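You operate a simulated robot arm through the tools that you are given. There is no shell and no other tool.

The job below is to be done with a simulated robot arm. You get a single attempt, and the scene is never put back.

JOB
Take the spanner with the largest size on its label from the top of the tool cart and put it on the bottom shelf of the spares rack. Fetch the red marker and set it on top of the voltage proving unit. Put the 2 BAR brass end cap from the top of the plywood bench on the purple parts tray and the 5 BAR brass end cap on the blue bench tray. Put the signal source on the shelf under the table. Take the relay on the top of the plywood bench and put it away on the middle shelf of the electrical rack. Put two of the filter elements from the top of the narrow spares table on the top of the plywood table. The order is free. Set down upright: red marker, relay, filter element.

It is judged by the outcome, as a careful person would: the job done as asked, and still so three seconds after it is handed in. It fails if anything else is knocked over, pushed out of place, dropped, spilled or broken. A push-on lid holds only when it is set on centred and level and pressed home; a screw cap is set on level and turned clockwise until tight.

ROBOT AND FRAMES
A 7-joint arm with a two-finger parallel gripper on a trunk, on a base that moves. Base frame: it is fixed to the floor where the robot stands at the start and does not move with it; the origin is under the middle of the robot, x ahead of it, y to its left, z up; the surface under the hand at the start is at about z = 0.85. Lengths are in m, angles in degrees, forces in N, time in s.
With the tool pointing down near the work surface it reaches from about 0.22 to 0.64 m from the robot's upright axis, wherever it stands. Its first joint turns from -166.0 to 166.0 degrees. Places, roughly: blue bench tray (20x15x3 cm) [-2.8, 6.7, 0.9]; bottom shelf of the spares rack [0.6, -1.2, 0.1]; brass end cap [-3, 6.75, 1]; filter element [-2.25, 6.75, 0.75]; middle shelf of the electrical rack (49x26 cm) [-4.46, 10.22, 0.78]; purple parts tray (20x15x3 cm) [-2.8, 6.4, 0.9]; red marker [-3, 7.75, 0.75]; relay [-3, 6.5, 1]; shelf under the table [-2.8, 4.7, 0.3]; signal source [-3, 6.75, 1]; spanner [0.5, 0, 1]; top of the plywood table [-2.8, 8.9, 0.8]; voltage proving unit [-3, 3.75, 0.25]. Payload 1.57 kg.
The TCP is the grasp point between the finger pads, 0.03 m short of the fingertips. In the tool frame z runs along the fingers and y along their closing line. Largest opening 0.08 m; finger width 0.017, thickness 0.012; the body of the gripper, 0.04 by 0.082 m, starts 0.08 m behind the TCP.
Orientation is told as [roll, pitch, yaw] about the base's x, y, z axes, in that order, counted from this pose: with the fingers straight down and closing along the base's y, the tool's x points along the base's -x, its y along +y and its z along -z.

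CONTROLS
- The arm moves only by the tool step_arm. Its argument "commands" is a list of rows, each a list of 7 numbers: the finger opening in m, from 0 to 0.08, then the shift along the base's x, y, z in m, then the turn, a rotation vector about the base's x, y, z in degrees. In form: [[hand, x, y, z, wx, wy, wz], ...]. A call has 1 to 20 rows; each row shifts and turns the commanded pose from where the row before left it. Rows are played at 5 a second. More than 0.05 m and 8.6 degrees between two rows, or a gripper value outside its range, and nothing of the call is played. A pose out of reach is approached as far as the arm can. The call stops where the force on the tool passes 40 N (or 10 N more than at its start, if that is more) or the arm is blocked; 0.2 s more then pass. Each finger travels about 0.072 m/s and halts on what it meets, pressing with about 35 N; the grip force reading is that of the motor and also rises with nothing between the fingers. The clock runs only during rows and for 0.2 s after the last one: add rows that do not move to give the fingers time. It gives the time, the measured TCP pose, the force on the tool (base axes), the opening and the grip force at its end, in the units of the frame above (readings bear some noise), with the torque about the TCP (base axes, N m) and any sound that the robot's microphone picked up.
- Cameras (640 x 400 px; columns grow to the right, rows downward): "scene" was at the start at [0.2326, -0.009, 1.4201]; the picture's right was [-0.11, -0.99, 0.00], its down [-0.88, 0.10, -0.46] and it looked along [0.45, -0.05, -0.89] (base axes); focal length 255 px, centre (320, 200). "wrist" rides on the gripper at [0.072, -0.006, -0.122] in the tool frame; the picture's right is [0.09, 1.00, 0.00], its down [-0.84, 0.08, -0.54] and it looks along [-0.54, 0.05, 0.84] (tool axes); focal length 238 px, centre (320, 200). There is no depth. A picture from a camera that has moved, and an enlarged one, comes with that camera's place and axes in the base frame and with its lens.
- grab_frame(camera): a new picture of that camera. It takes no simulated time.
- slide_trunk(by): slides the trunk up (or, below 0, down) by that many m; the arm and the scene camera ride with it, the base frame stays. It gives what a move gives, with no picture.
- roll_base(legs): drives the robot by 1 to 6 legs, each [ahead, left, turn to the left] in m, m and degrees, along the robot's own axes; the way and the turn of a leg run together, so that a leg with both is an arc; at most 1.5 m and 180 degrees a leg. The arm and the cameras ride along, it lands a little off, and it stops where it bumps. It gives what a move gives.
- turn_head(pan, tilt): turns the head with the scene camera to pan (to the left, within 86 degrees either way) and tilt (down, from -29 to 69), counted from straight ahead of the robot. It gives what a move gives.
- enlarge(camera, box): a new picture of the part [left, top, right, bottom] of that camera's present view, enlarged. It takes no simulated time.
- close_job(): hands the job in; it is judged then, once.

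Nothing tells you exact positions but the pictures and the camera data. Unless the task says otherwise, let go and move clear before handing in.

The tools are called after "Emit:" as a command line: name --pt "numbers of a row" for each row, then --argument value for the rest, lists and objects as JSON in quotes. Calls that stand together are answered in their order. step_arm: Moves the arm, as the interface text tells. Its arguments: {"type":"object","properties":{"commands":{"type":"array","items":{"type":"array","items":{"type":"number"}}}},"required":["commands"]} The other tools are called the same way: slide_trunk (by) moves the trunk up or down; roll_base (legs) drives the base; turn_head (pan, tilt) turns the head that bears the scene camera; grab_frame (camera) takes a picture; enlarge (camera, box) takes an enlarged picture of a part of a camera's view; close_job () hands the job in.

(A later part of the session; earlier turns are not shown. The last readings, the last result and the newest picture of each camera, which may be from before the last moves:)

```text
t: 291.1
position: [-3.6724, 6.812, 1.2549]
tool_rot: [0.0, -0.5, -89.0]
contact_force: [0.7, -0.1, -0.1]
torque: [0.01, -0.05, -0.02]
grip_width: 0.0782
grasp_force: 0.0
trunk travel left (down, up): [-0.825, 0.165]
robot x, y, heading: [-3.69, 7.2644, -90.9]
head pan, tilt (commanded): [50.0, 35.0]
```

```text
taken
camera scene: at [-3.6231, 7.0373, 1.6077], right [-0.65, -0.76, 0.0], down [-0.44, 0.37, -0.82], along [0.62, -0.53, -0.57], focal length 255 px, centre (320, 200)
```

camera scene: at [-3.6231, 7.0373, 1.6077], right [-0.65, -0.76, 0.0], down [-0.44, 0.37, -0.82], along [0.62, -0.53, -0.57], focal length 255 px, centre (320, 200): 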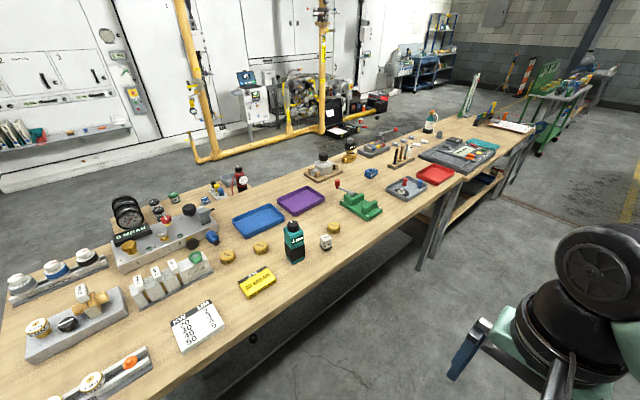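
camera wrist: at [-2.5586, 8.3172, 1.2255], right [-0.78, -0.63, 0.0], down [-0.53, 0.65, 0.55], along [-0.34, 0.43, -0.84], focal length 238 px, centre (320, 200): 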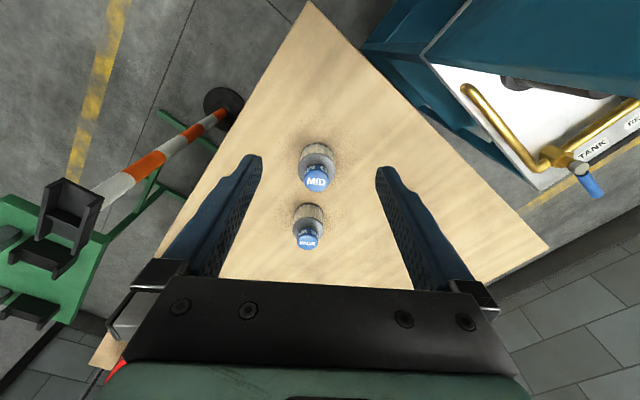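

I have the bench from behind now. I zoom on the pieces near the trays.

Emit:
enlarge --camera "scene" --box '[200, 180, 400, 320]'

Emit:
enlarge --camera "scene" --box '[330, 100, 530, 220]'

```text
2.86 times, centred on (300, 250) of scene
camera zoom: at [-3.6231, 7.0373, 1.6077], right [-0.65, -0.76, 0.0], down [-0.44, 0.37, -0.82], along [0.62, -0.53, -0.57], focal length 728 px, centre (377, 57)
```

zoom: 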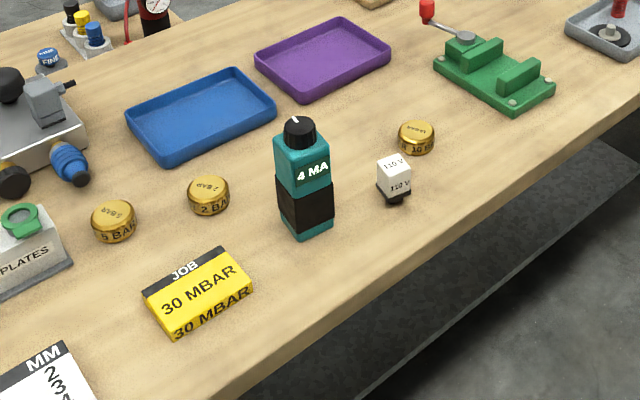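

```text
3.20 times, centred on (430, 160) of scene
camera zoom: at [-3.6231, 7.0373, 1.6077], right [-0.65, -0.76, 0.0], down [-0.44, 0.37, -0.82], along [0.62, -0.53, -0.57], focal length 815 px, centre (-32, 328)
```

zoom: 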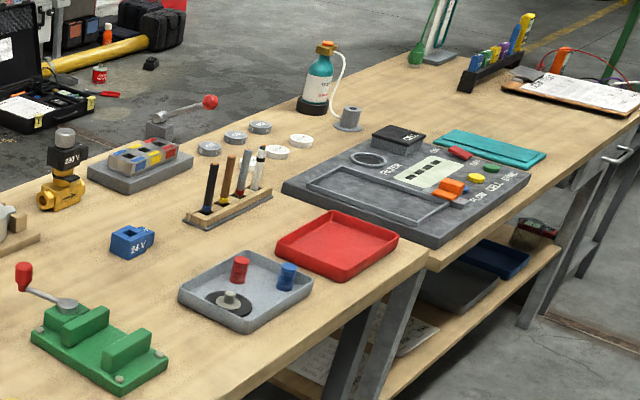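

The teal "4 MA" box is the signal source, the white "110 V" piece the relay, and the caps read 5, 2 and 10 BAR. I drive on to y ≈ 6.65 and turn to face the bench.

Emit:
roll_base --legs '[[0.6, 0, 0], [0, 0, 90.9]]'

Emit:
turn_head --pan 0 --tilt 40

Emit:
grab_frame --camera "scene"

Emit:
grab_frame --camera "wrist"

```text
t: 298.5
position: [-3.2392, 6.6827, 1.2549]
tool_rot: [0.0, -0.4, 2.4]
contact_force: [-0.1, 0.3, -1.1]
torque: [0.03, 0.0, -0.01]
grip_width: 0.078
grasp_force: 0.1
trunk travel left (down, up): [-0.825, 0.165]
robot x, y, heading: [-3.6957, 6.6589, 0.5]
head pan, tilt (commanded): [50.0, 35.0]
```

```text
t: 299.6
position: [-3.239, 6.6842, 1.2541]
tool_rot: [-0.1, -0.4, 2.4]
contact_force: [-0.4, 0.2, -0.1]
torque: [0.02, -0.01, -0.04]
grip_width: 0.0782
grasp_force: 0.0
trunk travel left (down, up): [-0.825, 0.165]
robot x, y, heading: [-3.6898, 6.6573, 0.8]
head pan, tilt (commanded): [0.0, 40.0]
```

```text
taken
camera scene: at [-3.4379, 6.6586, 1.6001], right [0.02, -1.0, 0.0], down [-0.64, -0.01, -0.77], along [0.77, 0.01, -0.64], focal length 255 px, centre (320, 200)
```

scene: 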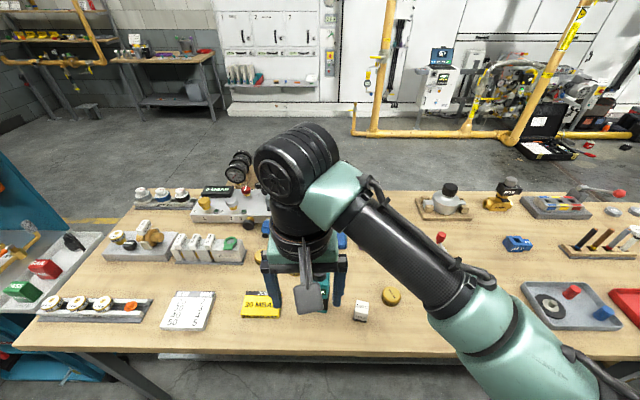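

```text
taken
camera wrist: at [-3.3118, 6.6746, 1.3757], right [-0.14, 0.99, 0.0], down [0.83, 0.11, 0.55], along [0.54, 0.07, -0.84], focal length 238 px, centre (320, 200)
```

wrist: 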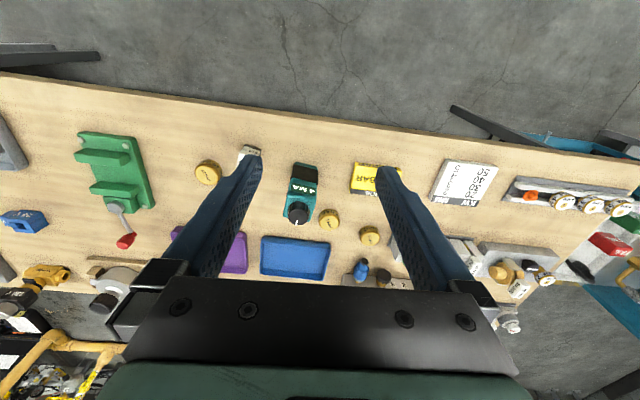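

All pieces are in front of me. First the signal source, since it stands in the way; I zoom in to see its shape and orientation.

Emit:
enlarge --camera "wrist" --box '[230, 120, 410, 260]'

Emit:
turn_head --pan 25 --tilt 45

Emit:
grab_frame --camera "scene"

```text
2.86 times, centred on (320, 190) of wrist
camera zoom: at [-3.3118, 6.6746, 1.3757], right [-0.14, 0.99, 0.0], down [0.83, 0.11, 0.55], along [0.54, 0.07, -0.84], focal length 681 px, centre (320, 229)
```

zoom: 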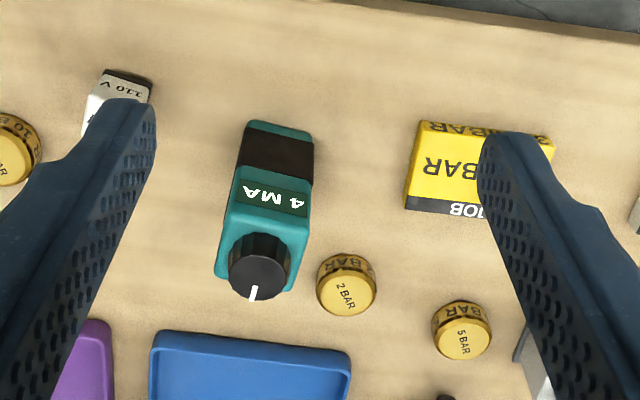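

```text
t: 300.5
position: [-3.2384, 6.6822, 1.2547]
tool_rot: [0.0, -0.4, 2.4]
contact_force: [0.3, -0.1, 0.0]
torque: [0.0, -0.03, -0.02]
grip_width: 0.0779
grasp_force: 0.1
trunk travel left (down, up): [-0.825, 0.165]
robot x, y, heading: [-3.691, 6.6585, 1.0]
head pan, tilt (commanded): [25.0, 45.0]
```

```text
taken
camera scene: at [-3.4496, 6.6926, 1.5929], right [0.43, -0.9, 0.0], down [-0.64, -0.31, -0.71], along [0.64, 0.31, -0.71], focal length 255 px, centre (320, 200)
```

scene: 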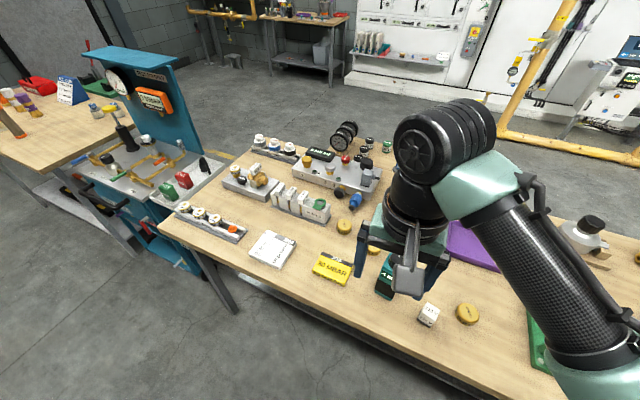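

The signal source is about 5.5 cm wide, upright, its near face at x = -3.069 and centre y ≈ 6.672. I will grasp it with the hand tilted 50° forward so it can later go under the table; first I lower the trunk and take the pre-grasp pose.

Emit:
slide_trunk --by -0.15

Emit:
step_arm --pt "0.08 0 -0.005 0 0 0 -2.4" --pt "0.08 0.016 -0.005 -0.012 0 -8 0" --pt "0.08 0.016 0 -0.012 0 -8 0" --pt "0.08 0.016 0 -0.012 0 -8 0" --pt "0.08 0.016 0 -0.012 0 -8 0" --pt "0.08 0.016 0 -0.012 0 -8 0" --pt "0.08 0.016 0 -0.012 0 -8 0" --pt "0.08 0 0 0 0 -2 0" --pt "0.08 0 0 0 0 0 0"

Emit:
grab_frame --camera "wrist"

Emit:
grab_frame --camera "scene"

```text
t: 302.3
position: [-3.2392, 6.684, 1.1046]
tool_rot: [-0.1, -0.4, 2.5]
contact_force: [-0.1, -0.1, -0.2]
torque: [0.0, 0.0, -0.02]
grip_width: 0.078
grasp_force: 0.1
trunk travel left (down, up): [-0.675, 0.315]
robot x, y, heading: [-3.692, 6.6558, 0.5]
head pan, tilt (commanded): [25.0, 45.0]
```

```text
t: 304.3
position: [-3.143, 6.6747, 1.0329]
tool_rot: [-0.2, -50.3, 0.3]
contact_force: [-0.5, 0.5, 0.2]
torque: [0.0, 0.01, -0.02]
grip_width: 0.0797
grasp_force: 0.0
trunk travel left (down, up): [-0.675, 0.315]
robot x, y, heading: [-3.6945, 6.6562, 1.0]
head pan, tilt (commanded): [25.0, 45.0]
```

```text
taken
camera wrist: at [-3.2833, 6.6684, 1.0553], right [-0.06, 1.0, -0.07], down [0.11, 0.08, 0.99], along [0.99, 0.05, -0.12], focal length 238 px, centre (320, 200)
```

wrist: 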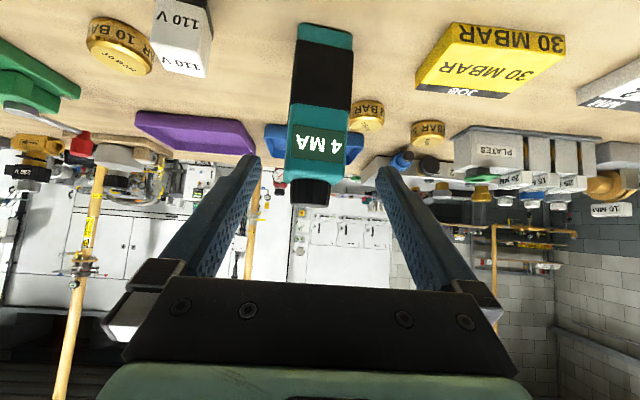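

```text
taken
camera scene: at [-3.4496, 6.6927, 1.4428], right [0.44, -0.9, 0.0], down [-0.64, -0.31, -0.71], along [0.64, 0.31, -0.71], focal length 255 px, centre (320, 200)
```

scene: 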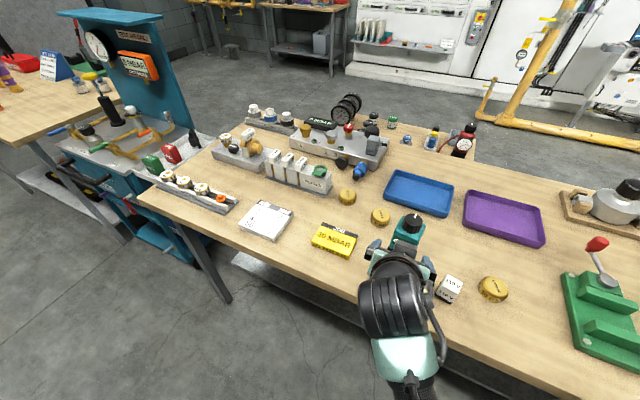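

The box is exactly between the fingers. I advance along the tool axis, then close.

Emit:
step_arm --pt "0.08 0.033 -0.001 -0.0277 0 0 0" --pt "0.08 0.033 -0.001 -0.0277 0 0 0" --pt "0.08 0.033 0 -0.0277 0 0 0" --pt "0.08 0 0 0 0 0 0"

Emit:
grab_frame --camera "wrist"

Emit:
enlarge --camera "scene" --box '[330, 180, 490, 300]'

```text
t: 305.3
position: [-3.0451, 6.6731, 0.9503]
tool_rot: [-0.3, -50.3, 0.2]
contact_force: [-0.3, 0.6, 0.3]
torque: [-0.03, 0.0, -0.01]
grip_width: 0.08
grasp_force: 0.1
trunk travel left (down, up): [-0.675, 0.315]
robot x, y, heading: [-3.6925, 6.6558, 0.9]
head pan, tilt (commanded): [25.0, 45.0]
```

```text
taken
camera wrist: at [-3.1855, 6.6673, 0.972], right [-0.06, 1.0, -0.07], down [0.12, 0.08, 0.99], along [0.99, 0.05, -0.12], focal length 238 px, centre (320, 200)
```

wrist: 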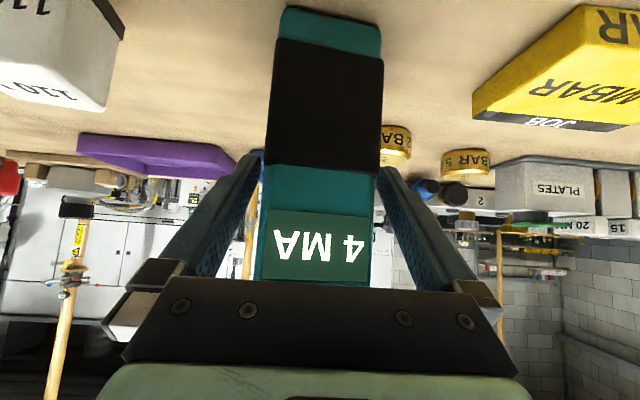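

```text
3.33 times, centred on (410, 240) of scene
camera zoom: at [-3.4502, 6.6925, 1.4429], right [0.44, -0.9, 0.0], down [-0.64, -0.31, -0.71], along [0.64, 0.31, -0.71], focal length 849 px, centre (20, 67)
```

zoom: 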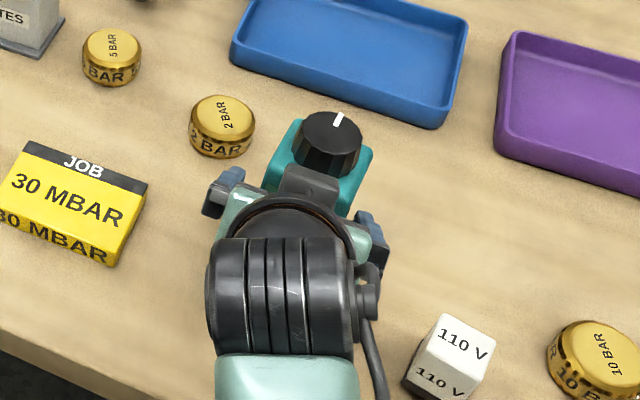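

The fingers straddle the box. I close and lift it.

Emit:
step_arm --pt "0.0 0 0 0 0 0 0" --pt "0.0 0 0 0 0 0 0" --pt "0.0 0 0 0 0 0 0" --pt "0.0 0 0 0 0 0 0"

Emit:
step_arm --pt "0.0 0 0 0.01 0 0 0" --pt "0.0 0 0 0.02 0 0 0" --pt "0.0 0 0 0.03 0 0 0" --pt "0.0 -0.01 0 0.03 0 0 0" --pt "0.0 -0.03 0 0.03 0 0 0" --pt "0.0 -0.03 0 0.02 0 0 0" --pt "0.0 0 0 0 0 0 0"

Emit:
grab_frame --camera "wrist"

Emit:
grab_frame --camera "scene"

```text
t: 306.3
position: [-3.045, 6.6731, 0.9496]
tool_rot: [-0.2, -50.4, 0.1]
contact_force: [2.2, -0.1, -0.2]
torque: [0.04, -0.04, 0.01]
grip_width: 0.0558
grasp_force: 35.1
trunk travel left (down, up): [-0.675, 0.315]
robot x, y, heading: [-3.695, 6.6585, 0.7]
head pan, tilt (commanded): [25.0, 45.0]
```

```text
t: 307.9
position: [-3.1128, 6.6725, 1.0872]
tool_rot: [-0.3, -50.3, 0.0]
contact_force: [0.0, -0.1, -4.4]
torque: [0.01, -0.01, 0.01]
grip_width: 0.0559
grasp_force: 35.2
trunk travel left (down, up): [-0.675, 0.315]
robot x, y, heading: [-3.6907, 6.6586, 0.7]
head pan, tilt (commanded): [25.0, 45.0]
```

```text
taken
camera wrist: at [-3.2533, 6.6668, 1.1097], right [-0.06, 1.0, -0.07], down [0.12, 0.08, 0.99], along [0.99, 0.05, -0.12], focal length 238 px, centre (320, 200)
```

wrist: 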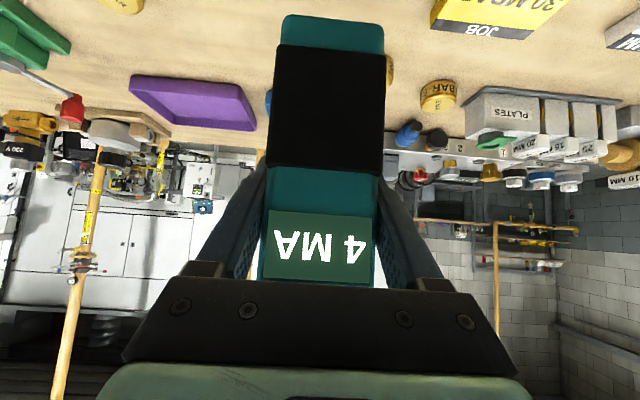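

```text
taken
camera scene: at [-3.449, 6.6927, 1.4427], right [0.44, -0.9, 0.0], down [-0.64, -0.31, -0.71], along [0.64, 0.31, -0.71], focal length 255 px, centre (320, 200)
```

scene: 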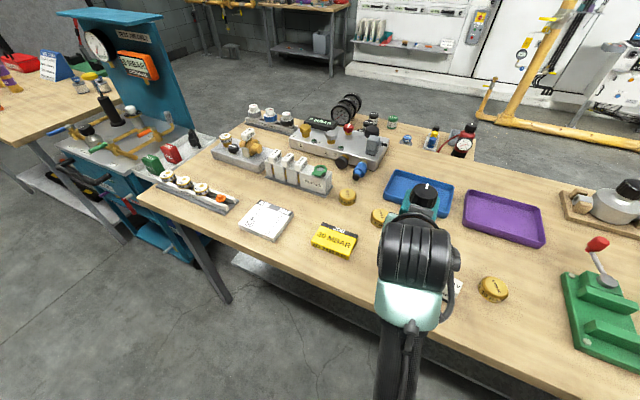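

The signal source is held upright. I back off a little and strafe right along the corridor to the wooden table with the shelf under it.

Emit:
roll_base --legs '[[-0.22, 0, 0], [0, -1.5, 0], [0, -0.35, 0]]'

Emit:
turn_head --pan 0 --tilt 40

Emit:
grab_frame --camera "scene"

```text
t: 318.4
position: [-3.2895, 4.8351, 1.0861]
tool_rot: [-0.2, -50.4, 1.1]
contact_force: [0.3, 0.2, -2.8]
torque: [0.01, 0.01, 0.02]
grip_width: 0.056
grasp_force: 34.9
trunk travel left (down, up): [-0.675, 0.315]
robot x, y, heading: [-3.8687, 4.8125, 1.5]
head pan, tilt (commanded): [25.0, 45.0]
```

```text
t: 319.3
position: [-3.2895, 4.8366, 1.0869]
tool_rot: [-0.2, -50.3, 1.0]
contact_force: [0.0, -0.9, -3.3]
torque: [0.03, -0.03, 0.03]
grip_width: 0.0559
grasp_force: 35.4
trunk travel left (down, up): [-0.675, 0.315]
robot x, y, heading: [-3.8693, 4.8093, 1.7]
head pan, tilt (commanded): [0.0, 40.0]
```

```text
taken
camera scene: at [-3.6131, 4.8163, 1.45], right [0.03, -1.0, 0.0], down [-0.64, -0.02, -0.77], along [0.77, 0.02, -0.64], focal length 255 px, centre (320, 200)
```

scene: 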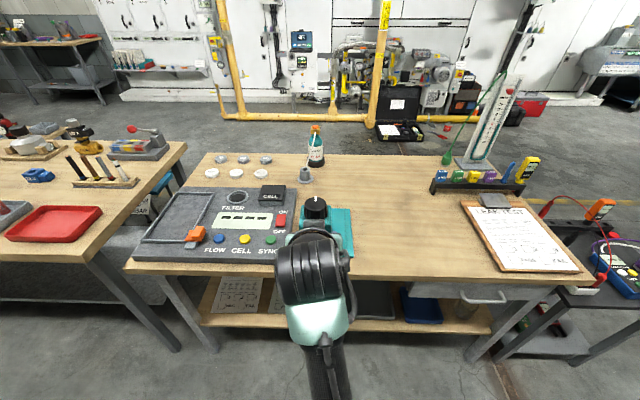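

I back up a bit more and lower the trunk to look at the shelf under this table.

Emit:
roll_base --legs '[[-0.15, 0, -1.5]]'

Emit:
slide_trunk --by -0.4

Emit:
turn_head --pan -10 --tilt 35

Emit:
grab_frame --camera "scene"

Emit:
grab_frame --camera "wrist"

```text
t: 320.7
position: [-3.4378, 4.8186, 1.0877]
tool_rot: [-0.2, -50.5, -0.6]
contact_force: [0.3, 0.4, -3.1]
torque: [0.02, 0.01, 0.01]
grip_width: 0.056
grasp_force: 35.1
trunk travel left (down, up): [-0.675, 0.315]
robot x, y, heading: [-4.0154, 4.8071, 0.1]
head pan, tilt (commanded): [0.0, 40.0]
```

```text
t: 324.5
position: [-3.4376, 4.8178, 0.6872]
tool_rot: [-0.2, -50.3, -0.5]
contact_force: [-0.4, -1.1, -3.3]
torque: [-0.03, -0.01, 0.03]
grip_width: 0.0559
grasp_force: 34.4
trunk travel left (down, up): [-0.275, 0.715]
robot x, y, heading: [-4.0177, 4.8074, 0.1]
head pan, tilt (commanded): [0.0, 40.0]
```

```text
t: 325.2
position: [-3.4371, 4.8195, 0.6865]
tool_rot: [-0.2, -50.3, -0.5]
contact_force: [-0.2, -0.7, -3.4]
torque: [-0.03, -0.05, -0.03]
grip_width: 0.0559
grasp_force: 35.0
trunk travel left (down, up): [-0.275, 0.715]
robot x, y, heading: [-4.0157, 4.8107, 0.2]
head pan, tilt (commanded): [-10.0, 35.0]
```

```text
taken
camera scene: at [-3.7604, 4.7921, 1.0575], right [-0.17, -0.99, 0.0], down [-0.57, 0.1, -0.82], along [0.81, -0.14, -0.57], focal length 255 px, centre (320, 200)
```

scene: 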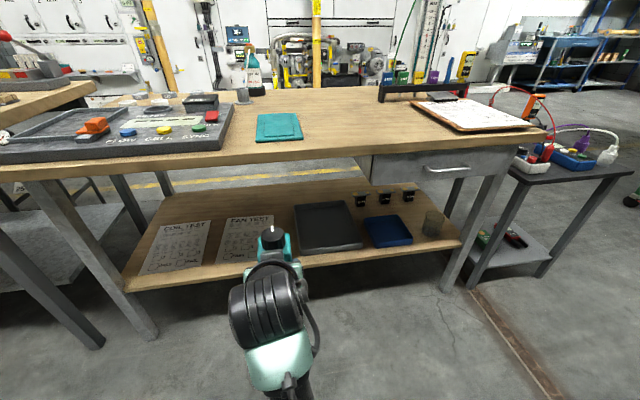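

```text
taken
camera wrist: at [-3.5778, 4.8138, 0.7095], right [-0.05, 1.0, -0.07], down [0.12, 0.08, 0.99], along [0.99, 0.04, -0.12], focal length 238 px, centre (320, 200)
```

wrist: 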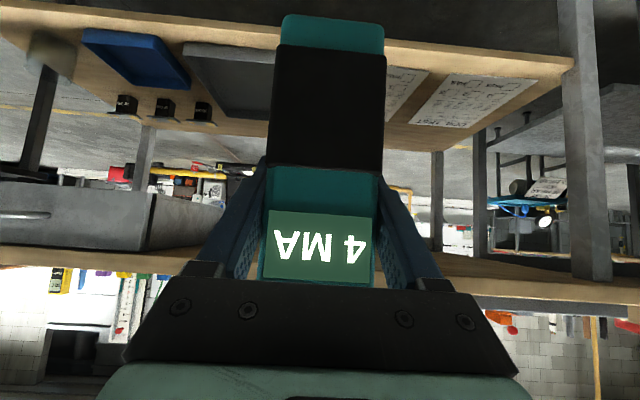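

The shelf shows two test sheets, a gray tray, a blue tray, a cup and three black sockets; there is a gap of about 10 cm between the FAN TEST sheet and the gray tray, and free room further in. I zoom to measure.

Emit:
enlarge --camera "scene" --box '[110, 160, 350, 310]'

Emit:
enlarge --camera "scene" --box '[270, 160, 480, 290]'

```text
2.67 times, centred on (230, 235) of scene
camera zoom: at [-3.7604, 4.7921, 1.0575], right [-0.17, -0.99, 0.0], down [-0.57, 0.1, -0.82], along [0.81, -0.14, -0.57], focal length 680 px, centre (560, 107)
```

zoom: 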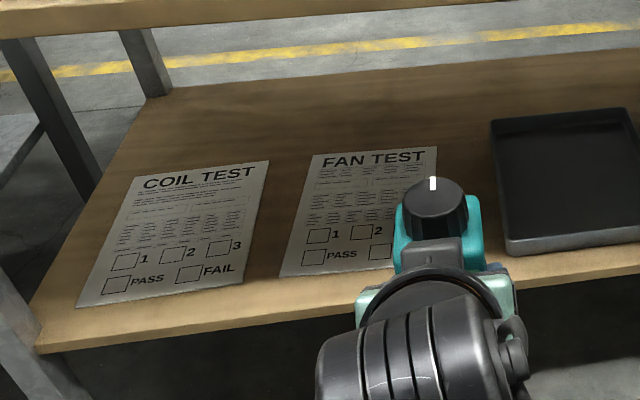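

```text
3.05 times, centred on (375, 225) of scene
camera zoom: at [-3.7604, 4.7921, 1.0575], right [-0.17, -0.99, 0.0], down [-0.57, 0.1, -0.82], along [0.81, -0.14, -0.57], focal length 776 px, centre (152, 124)
```

zoom: 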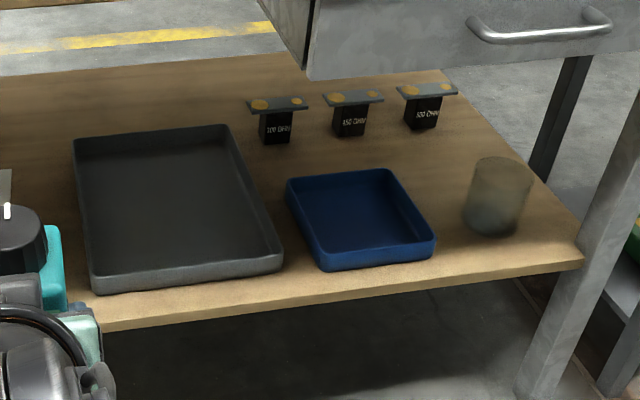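

The gap between the sheet (right edge y ≈ 4.85) and the gray tray (left edge y ≈ 4.747) is centred at y ≈ 4.80; the shelf is at z ≈ 0.31. I lower further outside, then drive in to place the box at about (-2.97, 4.80).

Emit:
slide_trunk --by -0.19

Emit:
roll_base --legs '[[0.25, -0.02, 0]]'

Emit:
turn_head --pan 0 --tilt 30

Emit:
grab_frame --camera "scene"

Emit:
grab_frame --camera "wrist"

```text
t: 327.3
position: [-3.4375, 4.8174, 0.4973]
tool_rot: [-0.2, -50.3, -0.5]
contact_force: [-0.1, -0.2, -3.8]
torque: [-0.01, -0.01, 0.02]
grip_width: 0.0558
grasp_force: 34.9
trunk travel left (down, up): [-0.085, 0.905]
robot x, y, heading: [-4.0202, 4.8088, 0.3]
head pan, tilt (commanded): [-10.0, 35.0]
```

```text
t: 329.1
position: [-3.1906, 4.7979, 0.4965]
tool_rot: [-0.2, -50.4, -0.6]
contact_force: [0.9, 0.2, -3.9]
torque: [-0.01, 0.02, 0.03]
grip_width: 0.0559
grasp_force: 34.7
trunk travel left (down, up): [-0.085, 0.905]
robot x, y, heading: [-3.773, 4.7877, -0.0]
head pan, tilt (commanded): [-10.0, 35.0]
```

```text
t: 329.9
position: [-3.1902, 4.7991, 0.496]
tool_rot: [-0.2, -50.3, -0.6]
contact_force: [-0.6, -0.6, -3.4]
torque: [-0.03, -0.01, -0.04]
grip_width: 0.0559
grasp_force: 35.2
trunk travel left (down, up): [-0.085, 0.905]
robot x, y, heading: [-3.7703, 4.789, 0.4]
head pan, tilt (commanded): [0.0, 30.0]
```

```text
taken
camera scene: at [-3.5096, 4.7877, 0.8753], right [0.0, -1.0, 0.0], down [-0.5, 0.0, -0.87], along [0.87, 0.0, -0.5], focal length 255 px, centre (320, 200)
```

scene: 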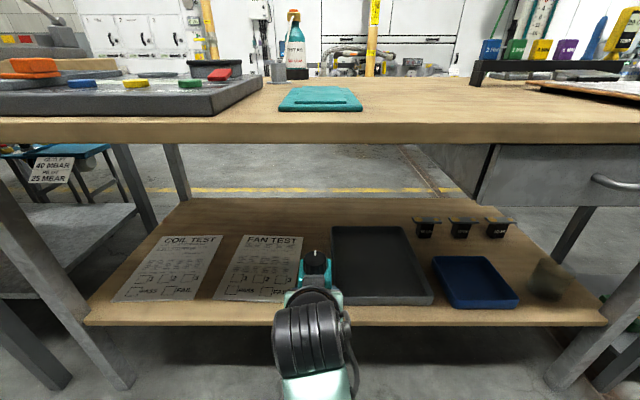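

```text
taken
camera wrist: at [-3.3306, 4.794, 0.5194], right [-0.05, 1.0, -0.07], down [0.12, 0.08, 0.99], along [0.99, 0.04, -0.12], focal length 238 px, centre (320, 200)
```

wrist: 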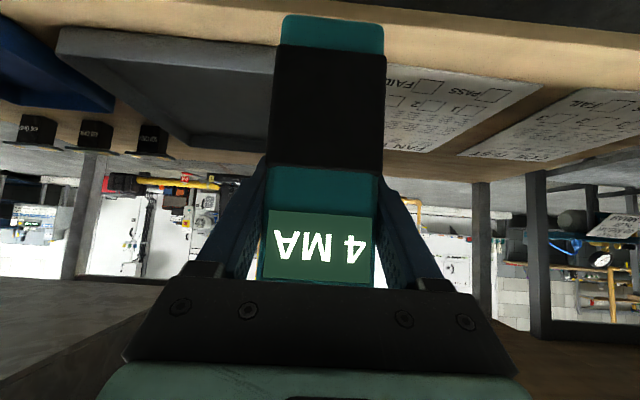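

Alignment with the gap is right (y ≈ 4.799) and the table's underside is at about 0.78. I drive in 0.15 m more and reach the rest with the arm.

Emit:
roll_base --legs '[[0.15, 0, 0]]'

Emit:
step_arm --pt "0 0.025 0 0 0 0 0" --pt "0 0.025 0 0 0 0 0" --pt "0 0.02 0 0 0 0 0" --pt "0 0 0 0 0 0 0"

Emit:
grab_frame --camera "scene"

Emit:
grab_frame --camera "wrist"

```text
t: 331.2
position: [-3.0384, 4.7995, 0.4966]
tool_rot: [-0.2, -50.3, -0.4]
contact_force: [-0.8, -0.7, -3.3]
torque: [0.0, 0.0, 0.01]
grip_width: 0.0558
grasp_force: 35.0
trunk travel left (down, up): [-0.085, 0.905]
robot x, y, heading: [-3.6172, 4.7942, 0.1]
head pan, tilt (commanded): [0.0, 30.0]
```

```text
t: 332.2
position: [-2.9686, 4.7998, 0.4957]
tool_rot: [-0.2, -50.4, -0.5]
contact_force: [0.3, 0.3, -3.4]
torque: [0.01, 0.0, -0.07]
grip_width: 0.056
grasp_force: 34.7
trunk travel left (down, up): [-0.085, 0.905]
robot x, y, heading: [-3.6166, 4.7868, 0.2]
head pan, tilt (commanded): [0.0, 30.0]
```

```text
taken
camera scene: at [-3.3582, 4.7886, 0.8754], right [0.0, -1.0, 0.0], down [-0.5, 0.0, -0.87], along [0.87, 0.0, -0.5], focal length 255 px, centre (320, 200)
```

scene: 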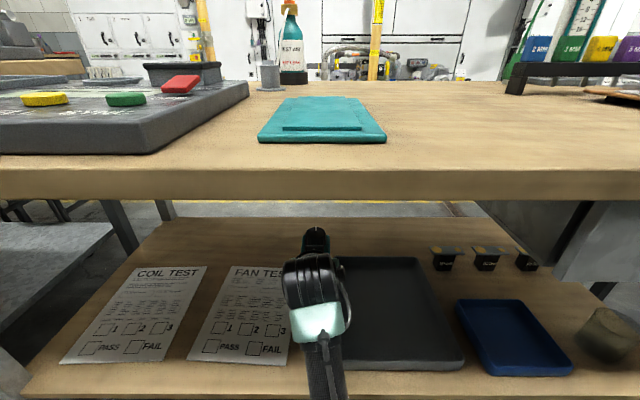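

```text
taken
camera wrist: at [-3.1094, 4.7956, 0.5191], right [-0.05, 1.0, -0.07], down [0.12, 0.08, 0.99], along [0.99, 0.04, -0.12], focal length 238 px, centre (320, 200)
```

wrist: 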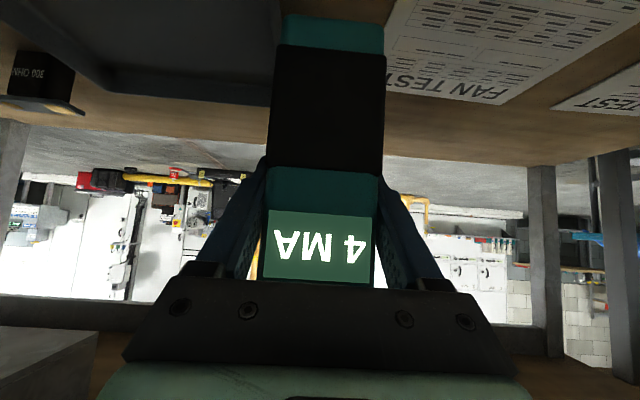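

The box hangs over the gap between tray and sheet. I lower it gently.

Emit:
step_arm --pt "0 0 0 -0.02 0 0 0" --pt "0 0 0 -0.02 0 0 0" --pt "0 0 0 -0.015 0 0 0" --pt "0 0 0 0 0 0 0"

Emit:
grab_frame --camera "wrist"

Emit:
step_arm --pt "0 0 0 -0.006 0 0 0" --pt "0 0 0 -0.004 0 0 0" --pt "0 0 0 0 0 0 0"

Emit:
step_arm --pt "0 0 0 -0.004 0 0 0" --pt "0 0 0 -0.003 0 0 0" --pt "0 0 0 0 0 0 0"

```text
t: 333.2
position: [-2.97, 4.7996, 0.4406]
tool_rot: [-0.1, -50.3, -0.5]
contact_force: [0.0, 0.1, -3.6]
torque: [0.01, -0.03, 0.01]
grip_width: 0.0558
grasp_force: 34.9
trunk travel left (down, up): [-0.085, 0.905]
robot x, y, heading: [-3.6201, 4.7889, 0.1]
head pan, tilt (commanded): [0.0, 30.0]
```

```text
taken
camera wrist: at [-3.1105, 4.7953, 0.4642], right [-0.05, 1.0, -0.07], down [0.12, 0.08, 0.99], along [0.99, 0.04, -0.12], focal length 238 px, centre (320, 200)
```

wrist: 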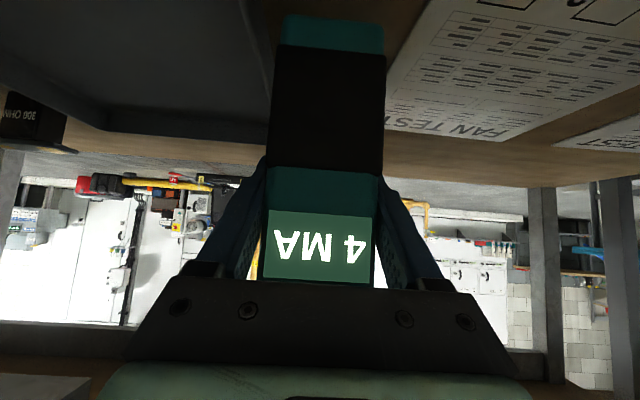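

```text
t: 334.0
position: [-2.9688, 4.7991, 0.4321]
tool_rot: [-0.2, -50.3, -0.4]
contact_force: [0.2, 0.5, -3.2]
torque: [0.03, -0.02, 0.04]
grip_width: 0.0559
grasp_force: 35.1
trunk travel left (down, up): [-0.085, 0.905]
robot x, y, heading: [-3.615, 4.7889, 0.2]
head pan, tilt (commanded): [0.0, 30.0]
```

```text
t: 334.8
position: [-2.9689, 4.8001, 0.4235]
tool_rot: [-0.3, -50.4, -0.5]
contact_force: [-1.1, 1.2, -3.8]
torque: [-0.03, -0.05, 0.03]
grip_width: 0.0556
grasp_force: 34.9
trunk travel left (down, up): [-0.085, 0.905]
robot x, y, heading: [-3.6146, 4.7911, 0.2]
head pan, tilt (commanded): [0.0, 30.0]
```

Emit:
step_arm --pt "0 0 0 -0.003 0 0 0" --pt "0 0 0 0 0 0 0"

Emit:
step_arm --pt "0 0 0 -0.003 0 0 0" --pt "0 0 0 0 0 0 0"

Emit:
step_arm --pt "0 0 0 -0.003 0 0 0" --pt "0 0 0 0 0 0 0"

Emit:
step_arm --pt "0 0 0 -0.003 0 0 0" --pt "0 0 0 0 0 0 0"

```text
t: 335.4
position: [-2.9692, 4.7999, 0.4206]
tool_rot: [-0.2, -50.3, -0.4]
contact_force: [-0.3, -0.4, -3.5]
torque: [0.0, 0.01, 0.03]
grip_width: 0.0557
grasp_force: 35.6
trunk travel left (down, up): [-0.085, 0.905]
robot x, y, heading: [-3.6188, 4.7872, 0.2]
head pan, tilt (commanded): [0.0, 30.0]
```

```text
t: 336.0
position: [-2.9703, 4.7994, 0.4191]
tool_rot: [-0.2, -50.3, -0.5]
contact_force: [0.0, 0.4, -3.6]
torque: [0.01, 0.01, -0.01]
grip_width: 0.0559
grasp_force: 34.8
trunk travel left (down, up): [-0.085, 0.905]
robot x, y, heading: [-3.6173, 4.7923, 0.3]
head pan, tilt (commanded): [0.0, 30.0]
```

```text
t: 336.6
position: [-2.9687, 4.7999, 0.4158]
tool_rot: [-0.2, -50.3, -0.4]
contact_force: [-0.3, 0.1, -3.2]
torque: [0.01, -0.01, -0.01]
grip_width: 0.0559
grasp_force: 35.0
trunk travel left (down, up): [-0.085, 0.905]
robot x, y, heading: [-3.6215, 4.7908, 0.2]
head pan, tilt (commanded): [0.0, 30.0]
```

```text
t: 337.2
position: [-2.9684, 4.7993, 0.4132]
tool_rot: [-0.2, -50.4, -0.4]
contact_force: [-0.6, 0.1, -3.1]
torque: [-0.01, -0.01, -0.01]
grip_width: 0.0555
grasp_force: 34.8
trunk travel left (down, up): [-0.085, 0.905]
robot x, y, heading: [-3.6186, 4.7894, 0.2]
head pan, tilt (commanded): [0.0, 30.0]
```

Emit:
step_arm --pt "0 0 0 -0.003 0 0 0" --pt "0 0 0 0 0 0 0"

Emit:
step_arm --pt "0 0 0 -0.003 0 0 0" --pt "0 0 0 0 0 0 0"

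Emit:
step_arm --pt "0 0 0 -0.003 0 0 0" --pt "0 0 0 0 0 0 0"

Emit:
step_arm --pt "0 0 0 -0.003 0 0 0" --pt "0 0 0 0 0 0 0"

Emit:
grab_frame --camera "wrist"

```text
t: 337.8
position: [-2.9693, 4.8004, 0.4092]
tool_rot: [-0.3, -50.4, -0.6]
contact_force: [0.9, 0.1, -2.5]
torque: [-0.05, -0.01, 0.01]
grip_width: 0.0558
grasp_force: 34.8
trunk travel left (down, up): [-0.085, 0.905]
robot x, y, heading: [-3.6211, 4.7875, 0.0]
head pan, tilt (commanded): [0.0, 30.0]
```

```text
t: 338.4
position: [-2.9676, 4.7991, 0.41]
tool_rot: [-0.2, -50.7, -0.4]
contact_force: [-3.4, -1.6, 9.7]
torque: [0.28, 0.72, 0.16]
grip_width: 0.056
grasp_force: 34.5
trunk travel left (down, up): [-0.085, 0.905]
robot x, y, heading: [-3.6162, 4.7903, 0.3]
head pan, tilt (commanded): [0.0, 30.0]
```

```text
t: 339.0
position: [-2.9676, 4.799, 0.4081]
tool_rot: [-0.2, -51.0, -0.5]
contact_force: [-3.6, 0.0, 24.2]
torque: [0.27, 0.98, 0.01]
grip_width: 0.0558
grasp_force: 35.0
trunk travel left (down, up): [-0.085, 0.905]
robot x, y, heading: [-3.6181, 4.7892, 0.1]
head pan, tilt (commanded): [0.0, 30.0]
```

```text
t: 339.6
position: [-2.9674, 4.7998, 0.4076]
tool_rot: [-0.2, -51.3, -0.5]
contact_force: [-3.2, 1.2, 29.6]
torque: [0.36, 0.89, 0.06]
grip_width: 0.0559
grasp_force: 34.6
trunk travel left (down, up): [-0.085, 0.905]
robot x, y, heading: [-3.6187, 4.792, 0.2]
head pan, tilt (commanded): [0.0, 30.0]
```

```text
taken
camera wrist: at [-3.108, 4.7948, 0.4291], right [-0.05, 1.0, -0.07], down [0.1, 0.08, 0.99], along [0.99, 0.04, -0.1], focal length 238 px, centre (320, 200)
```

wrist: 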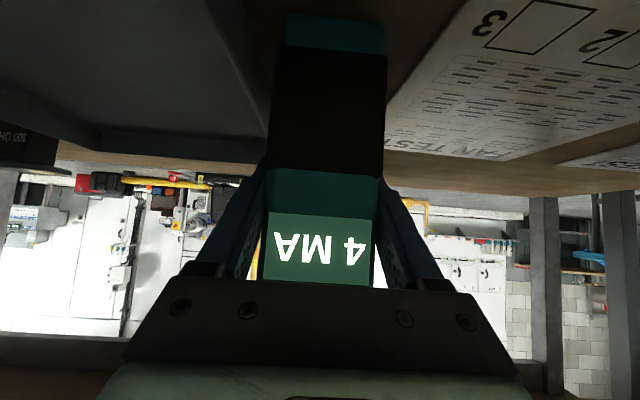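

The box stands on the shelf. I ease the pressure, open the fingers and withdraw along the tool axis.

Emit:
step_arm --pt "0 0 0 0.004 0 0 0" --pt "0 0 0 0.003 0 0 0" --pt "0 0 0 0 0 0 0"

Emit:
step_arm --pt "0.058 0 0 0 0 0 0" --pt "0.062 0 0 0 0 0 0" --pt "0.068 0 0 0 0 0 0" --pt "0.074 0 0 0 0 0 0" --pt "0.078 0 0 0 0 0 0" --pt "0.078 0 0 0 0 0 0"

Emit:
grab_frame --camera "wrist"

```text
t: 340.4
position: [-2.9699, 4.8002, 0.4089]
tool_rot: [-0.2, -50.5, -0.5]
contact_force: [5.3, 0.2, 10.4]
torque: [0.26, -0.86, -0.08]
grip_width: 0.0559
grasp_force: 34.9
trunk travel left (down, up): [-0.085, 0.905]
robot x, y, heading: [-3.618, 4.7895, 0.1]
head pan, tilt (commanded): [0.0, 30.0]
```

```text
t: 341.8
position: [-2.9688, 4.7996, 0.4086]
tool_rot: [-0.2, -50.3, -0.4]
contact_force: [-0.2, 1.1, -0.3]
torque: [-0.01, -0.01, 0.02]
grip_width: 0.0779
grasp_force: 0.0
trunk travel left (down, up): [-0.085, 0.905]
robot x, y, heading: [-3.6183, 4.7893, 0.4]
head pan, tilt (commanded): [0.0, 30.0]
```

```text
taken
camera wrist: at [-3.1086, 4.795, 0.4306], right [-0.05, 1.0, -0.07], down [0.12, 0.08, 0.99], along [0.99, 0.04, -0.12], focal length 238 px, centre (320, 200)
```

wrist: 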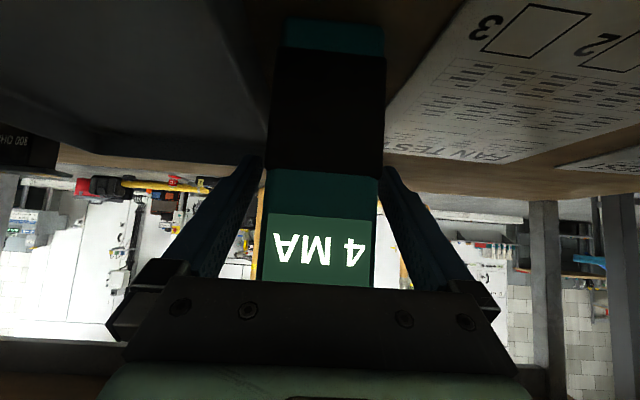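

Emit:
step_arm --pt "0.078 -0.03 0 0.01 0 0 0" --pt "0.078 -0.04 0 0.01 0 0 0" --pt "0.078 -0.04 0 0.01 0 0 0" --pt "0.078 0 0 0 0 0 0"

Emit:
roll_base --legs '[[-0.35, 0, 0]]'

Emit:
grab_frame --camera "scene"

Emit:
grab_frame --camera "wrist"

```text
t: 342.8
position: [-3.0784, 4.801, 0.4385]
tool_rot: [-0.2, -50.2, -0.4]
contact_force: [-0.4, -0.1, 0.9]
torque: [0.02, 0.0, 0.01]
grip_width: 0.078
grasp_force: 0.2
trunk travel left (down, up): [-0.085, 0.905]
robot x, y, heading: [-3.62, 4.7888, 0.1]
head pan, tilt (commanded): [0.0, 30.0]
```

```text
t: 345.1
position: [-3.4306, 4.7996, 0.4389]
tool_rot: [-0.1, -50.3, -0.4]
contact_force: [0.2, -0.4, 0.6]
torque: [-0.02, 0.01, 0.0]
grip_width: 0.0779
grasp_force: 0.0
trunk travel left (down, up): [-0.085, 0.905]
robot x, y, heading: [-3.9703, 4.787, 0.3]
head pan, tilt (commanded): [0.0, 30.0]
```

```text
taken
camera scene: at [-3.7097, 4.7874, 0.8754], right [0.01, -1.0, 0.0], down [-0.5, 0.0, -0.87], along [0.87, 0.0, -0.5], focal length 255 px, centre (320, 200)
```

scene: 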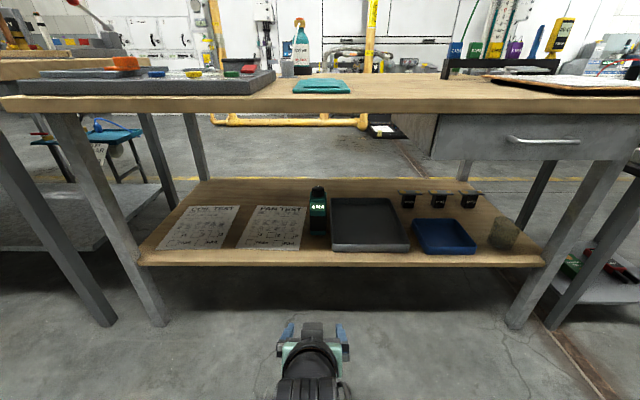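

```text
taken
camera wrist: at [-3.5705, 4.7959, 0.4611], right [-0.05, 1.0, -0.07], down [0.12, 0.08, 0.99], along [0.99, 0.04, -0.12], focal length 238 px, centre (320, 200)
```

wrist: 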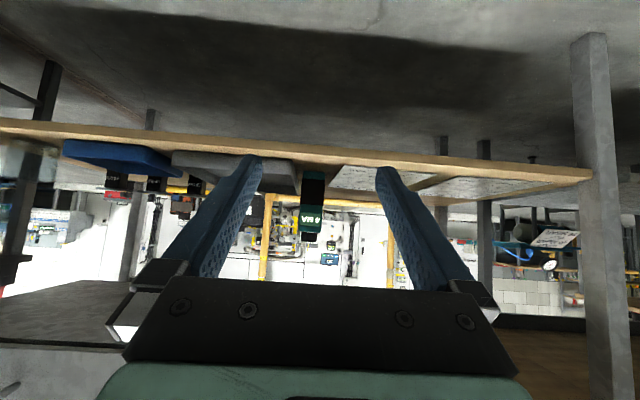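

The signal source stands on the shelf under the table, nothing else touched. While here I look at the stand with the voltage proving unit just to the right.

Emit:
roll_base --legs '[[0, -0.9, 0]]'

Emit:
grab_frame --camera "scene"

Emit:
turn_head --pan 0 --tilt 38

Emit:
enlarge --camera "scene" --box '[200, 80, 440, 240]'

```text
t: 349.8
position: [-3.4305, 3.8997, 0.4379]
tool_rot: [-0.2, -50.3, -1.0]
contact_force: [-0.6, 0.1, -0.3]
torque: [-0.03, 0.01, -0.01]
grip_width: 0.0779
grasp_force: 0.1
trunk travel left (down, up): [-0.085, 0.905]
robot x, y, heading: [-3.9693, 3.8932, -0.5]
head pan, tilt (commanded): [0.0, 30.0]
```

```text
taken
camera scene: at [-3.71, 3.8901, 0.8755], right [-0.01, -1.0, 0.0], down [-0.5, 0.0, -0.87], along [0.87, -0.01, -0.5], focal length 255 px, centre (320, 200)
```

scene: 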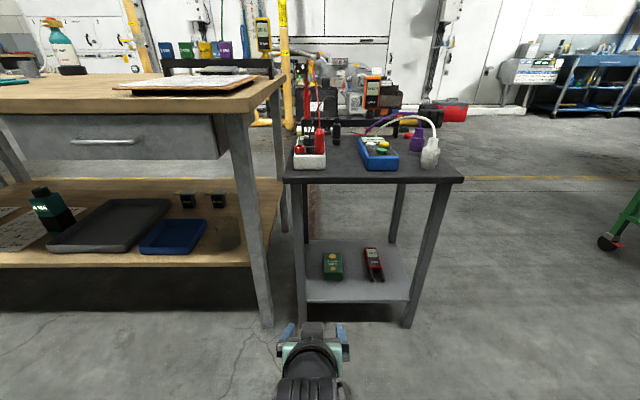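

```text
t: 350.5
position: [-3.4306, 3.8998, 0.44]
tool_rot: [-0.2, -50.3, -1.0]
contact_force: [0.2, 0.2, -0.1]
torque: [0.0, 0.01, 0.01]
grip_width: 0.078
grasp_force: 0.1
trunk travel left (down, up): [-0.085, 0.905]
robot x, y, heading: [-3.9705, 3.8896, -0.4]
head pan, tilt (commanded): [0.0, 38.0]
```

```text
2.50 times, centred on (320, 160) of scene
camera zoom: at [-3.7141, 3.8901, 0.8631], right [-0.01, -1.0, 0.0], down [-0.62, 0.0, -0.79], along [0.79, 0.0, -0.62], focal length 637 px, centre (320, 300)
```

zoom: 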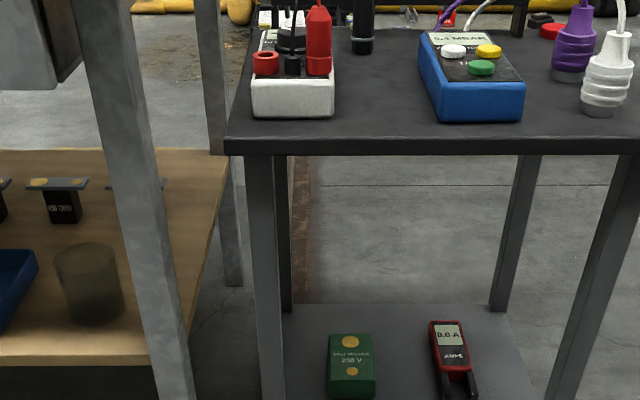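

Emit:
turn_head --pan 0 --tilt 45

Emit:
enlarge --camera "scene" --box '[290, 130, 430, 240]'

Emit:
grab_frame --camera "wrist"

```text
t: 351.2
position: [-3.4314, 3.9, 0.4393]
tool_rot: [-0.2, -50.3, -0.9]
contact_force: [-0.5, -0.2, 0.0]
torque: [0.0, 0.0, 0.01]
grip_width: 0.078
grasp_force: 0.1
trunk travel left (down, up): [-0.085, 0.905]
robot x, y, heading: [-3.9739, 3.8962, -0.3]
head pan, tilt (commanded): [0.0, 45.0]
```

```text
3.64 times, centred on (360, 185) of scene
camera zoom: at [-3.7191, 3.8901, 0.8529], right [-0.01, -1.0, 0.0], down [-0.71, 0.0, -0.71], along [0.71, 0.0, -0.71], focal length 927 px, centre (174, 254)
```

zoom: 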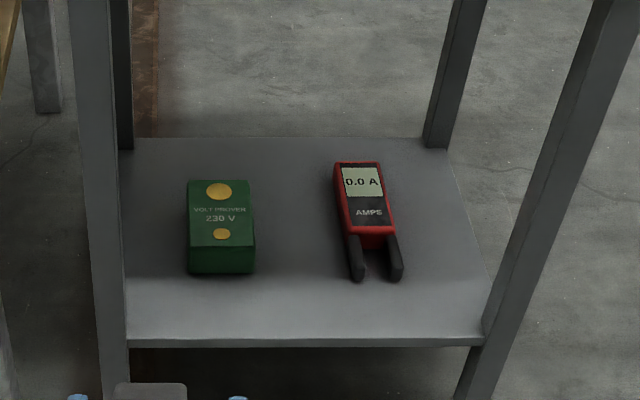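

```text
taken
camera wrist: at [-3.5708, 3.8969, 0.4611], right [-0.04, 1.0, -0.07], down [0.12, 0.08, 0.99], along [0.99, 0.03, -0.12], focal length 238 px, centre (320, 200)
```

wrist: 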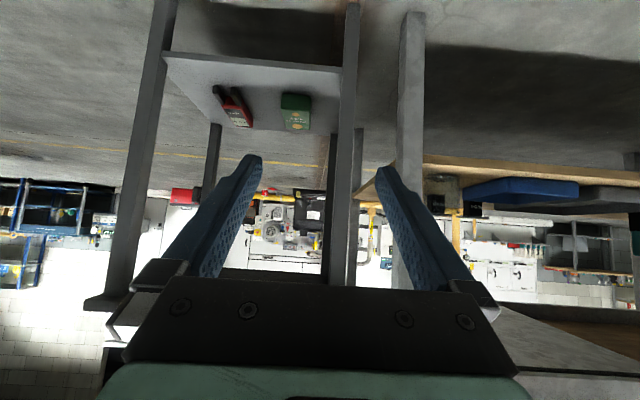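

The green box reads "VOLT PROVER 230 V": that is the proving unit, its top at about (-2.993, 3.843, 0.19). Now I fetch the red marker: I raise the trunk, straighten the hand and strafe back up the corridor to y ≈ 7.7.

Emit:
slide_trunk --by 0.4

Emit:
slide_trunk --by 0.3

Emit:
step_arm --pt "0.078 -0.015 0 0 0 8 0" --pt "0.078 -0.015 0 0 0 8 0" --pt "0.078 -0.015 0 0 0 8 0" --pt "0.078 -0.015 0 0 0 8 0" --pt "0.078 -0.01 0 0 0 8 0" --pt "0.078 -0.01 0 0 0 8 0" --pt "0.078 0 0 0 0 2.3 1" --pt "0.078 0 0 0 0 0 0"

Emit:
roll_base --legs '[[0, 1.5, 0.3], [0, 1.5, 0], [0, 0.8, 0]]'

Emit:
turn_head --pan 5 --tilt 40

Emit:
grab_frame --camera "scene"

```text
t: 355.0
position: [-3.4298, 3.8991, 0.8387]
tool_rot: [-0.2, -50.3, -1.0]
contact_force: [-0.5, 0.1, 1.4]
torque: [0.01, 0.0, -0.02]
grip_width: 0.0782
grasp_force: 0.1
trunk travel left (down, up): [-0.485, 0.505]
robot x, y, heading: [-3.9702, 3.8935, -0.5]
head pan, tilt (commanded): [0.0, 45.0]
```

```text
t: 358.0
position: [-3.4294, 3.8994, 1.1391]
tool_rot: [-0.2, -50.3, -0.9]
contact_force: [-0.2, 0.8, -0.5]
torque: [0.0, 0.01, 0.02]
grip_width: 0.0779
grasp_force: 0.1
trunk travel left (down, up): [-0.785, 0.205]
robot x, y, heading: [-3.9709, 3.89, -0.2]
head pan, tilt (commanded): [0.0, 45.0]
```

```text
t: 359.8
position: [-3.4768, 3.901, 1.138]
tool_rot: [-0.7, -24.0, 0.3]
contact_force: [-0.3, 0.2, -0.1]
torque: [0.01, 0.04, -0.02]
grip_width: 0.0781
grasp_force: 0.1
out of reach, approached as far as the arm can: row 4, 5, 6
trunk travel left (down, up): [-0.785, 0.205]
robot x, y, heading: [-3.9686, 3.8966, -0.4]
head pan, tilt (commanded): [0.0, 45.0]
```

```text
t: 377.9
position: [-3.4308, 7.6486, 1.138]
tool_rot: [-0.7, -24.0, 1.6]
contact_force: [-0.4, 0.5, -0.2]
torque: [-0.01, 0.03, 0.02]
grip_width: 0.078
grasp_force: 0.0
trunk travel left (down, up): [-0.785, 0.205]
robot x, y, heading: [-3.9267, 7.6314, 1.0]
head pan, tilt (commanded): [0.0, 45.0]
```

```text
t: 378.6
position: [-3.4321, 7.6472, 1.1378]
tool_rot: [-0.7, -24.0, 1.6]
contact_force: [0.4, 0.1, 0.2]
torque: [0.03, 0.03, 0.0]
grip_width: 0.0781
grasp_force: 0.1
trunk travel left (down, up): [-0.785, 0.205]
robot x, y, heading: [-3.9254, 7.6324, 1.1]
head pan, tilt (commanded): [5.0, 40.0]
```

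```text
taken
camera scene: at [-3.6706, 7.6397, 1.5601], right [0.1, -0.99, 0.0], down [-0.64, -0.07, -0.77], along [0.76, 0.08, -0.64], focal length 255 px, centre (320, 200)
```

scene: 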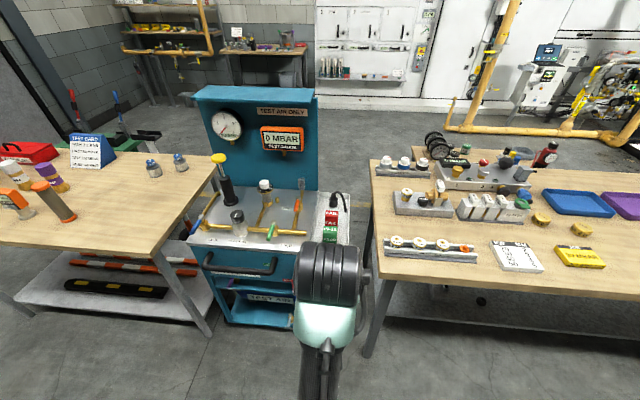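

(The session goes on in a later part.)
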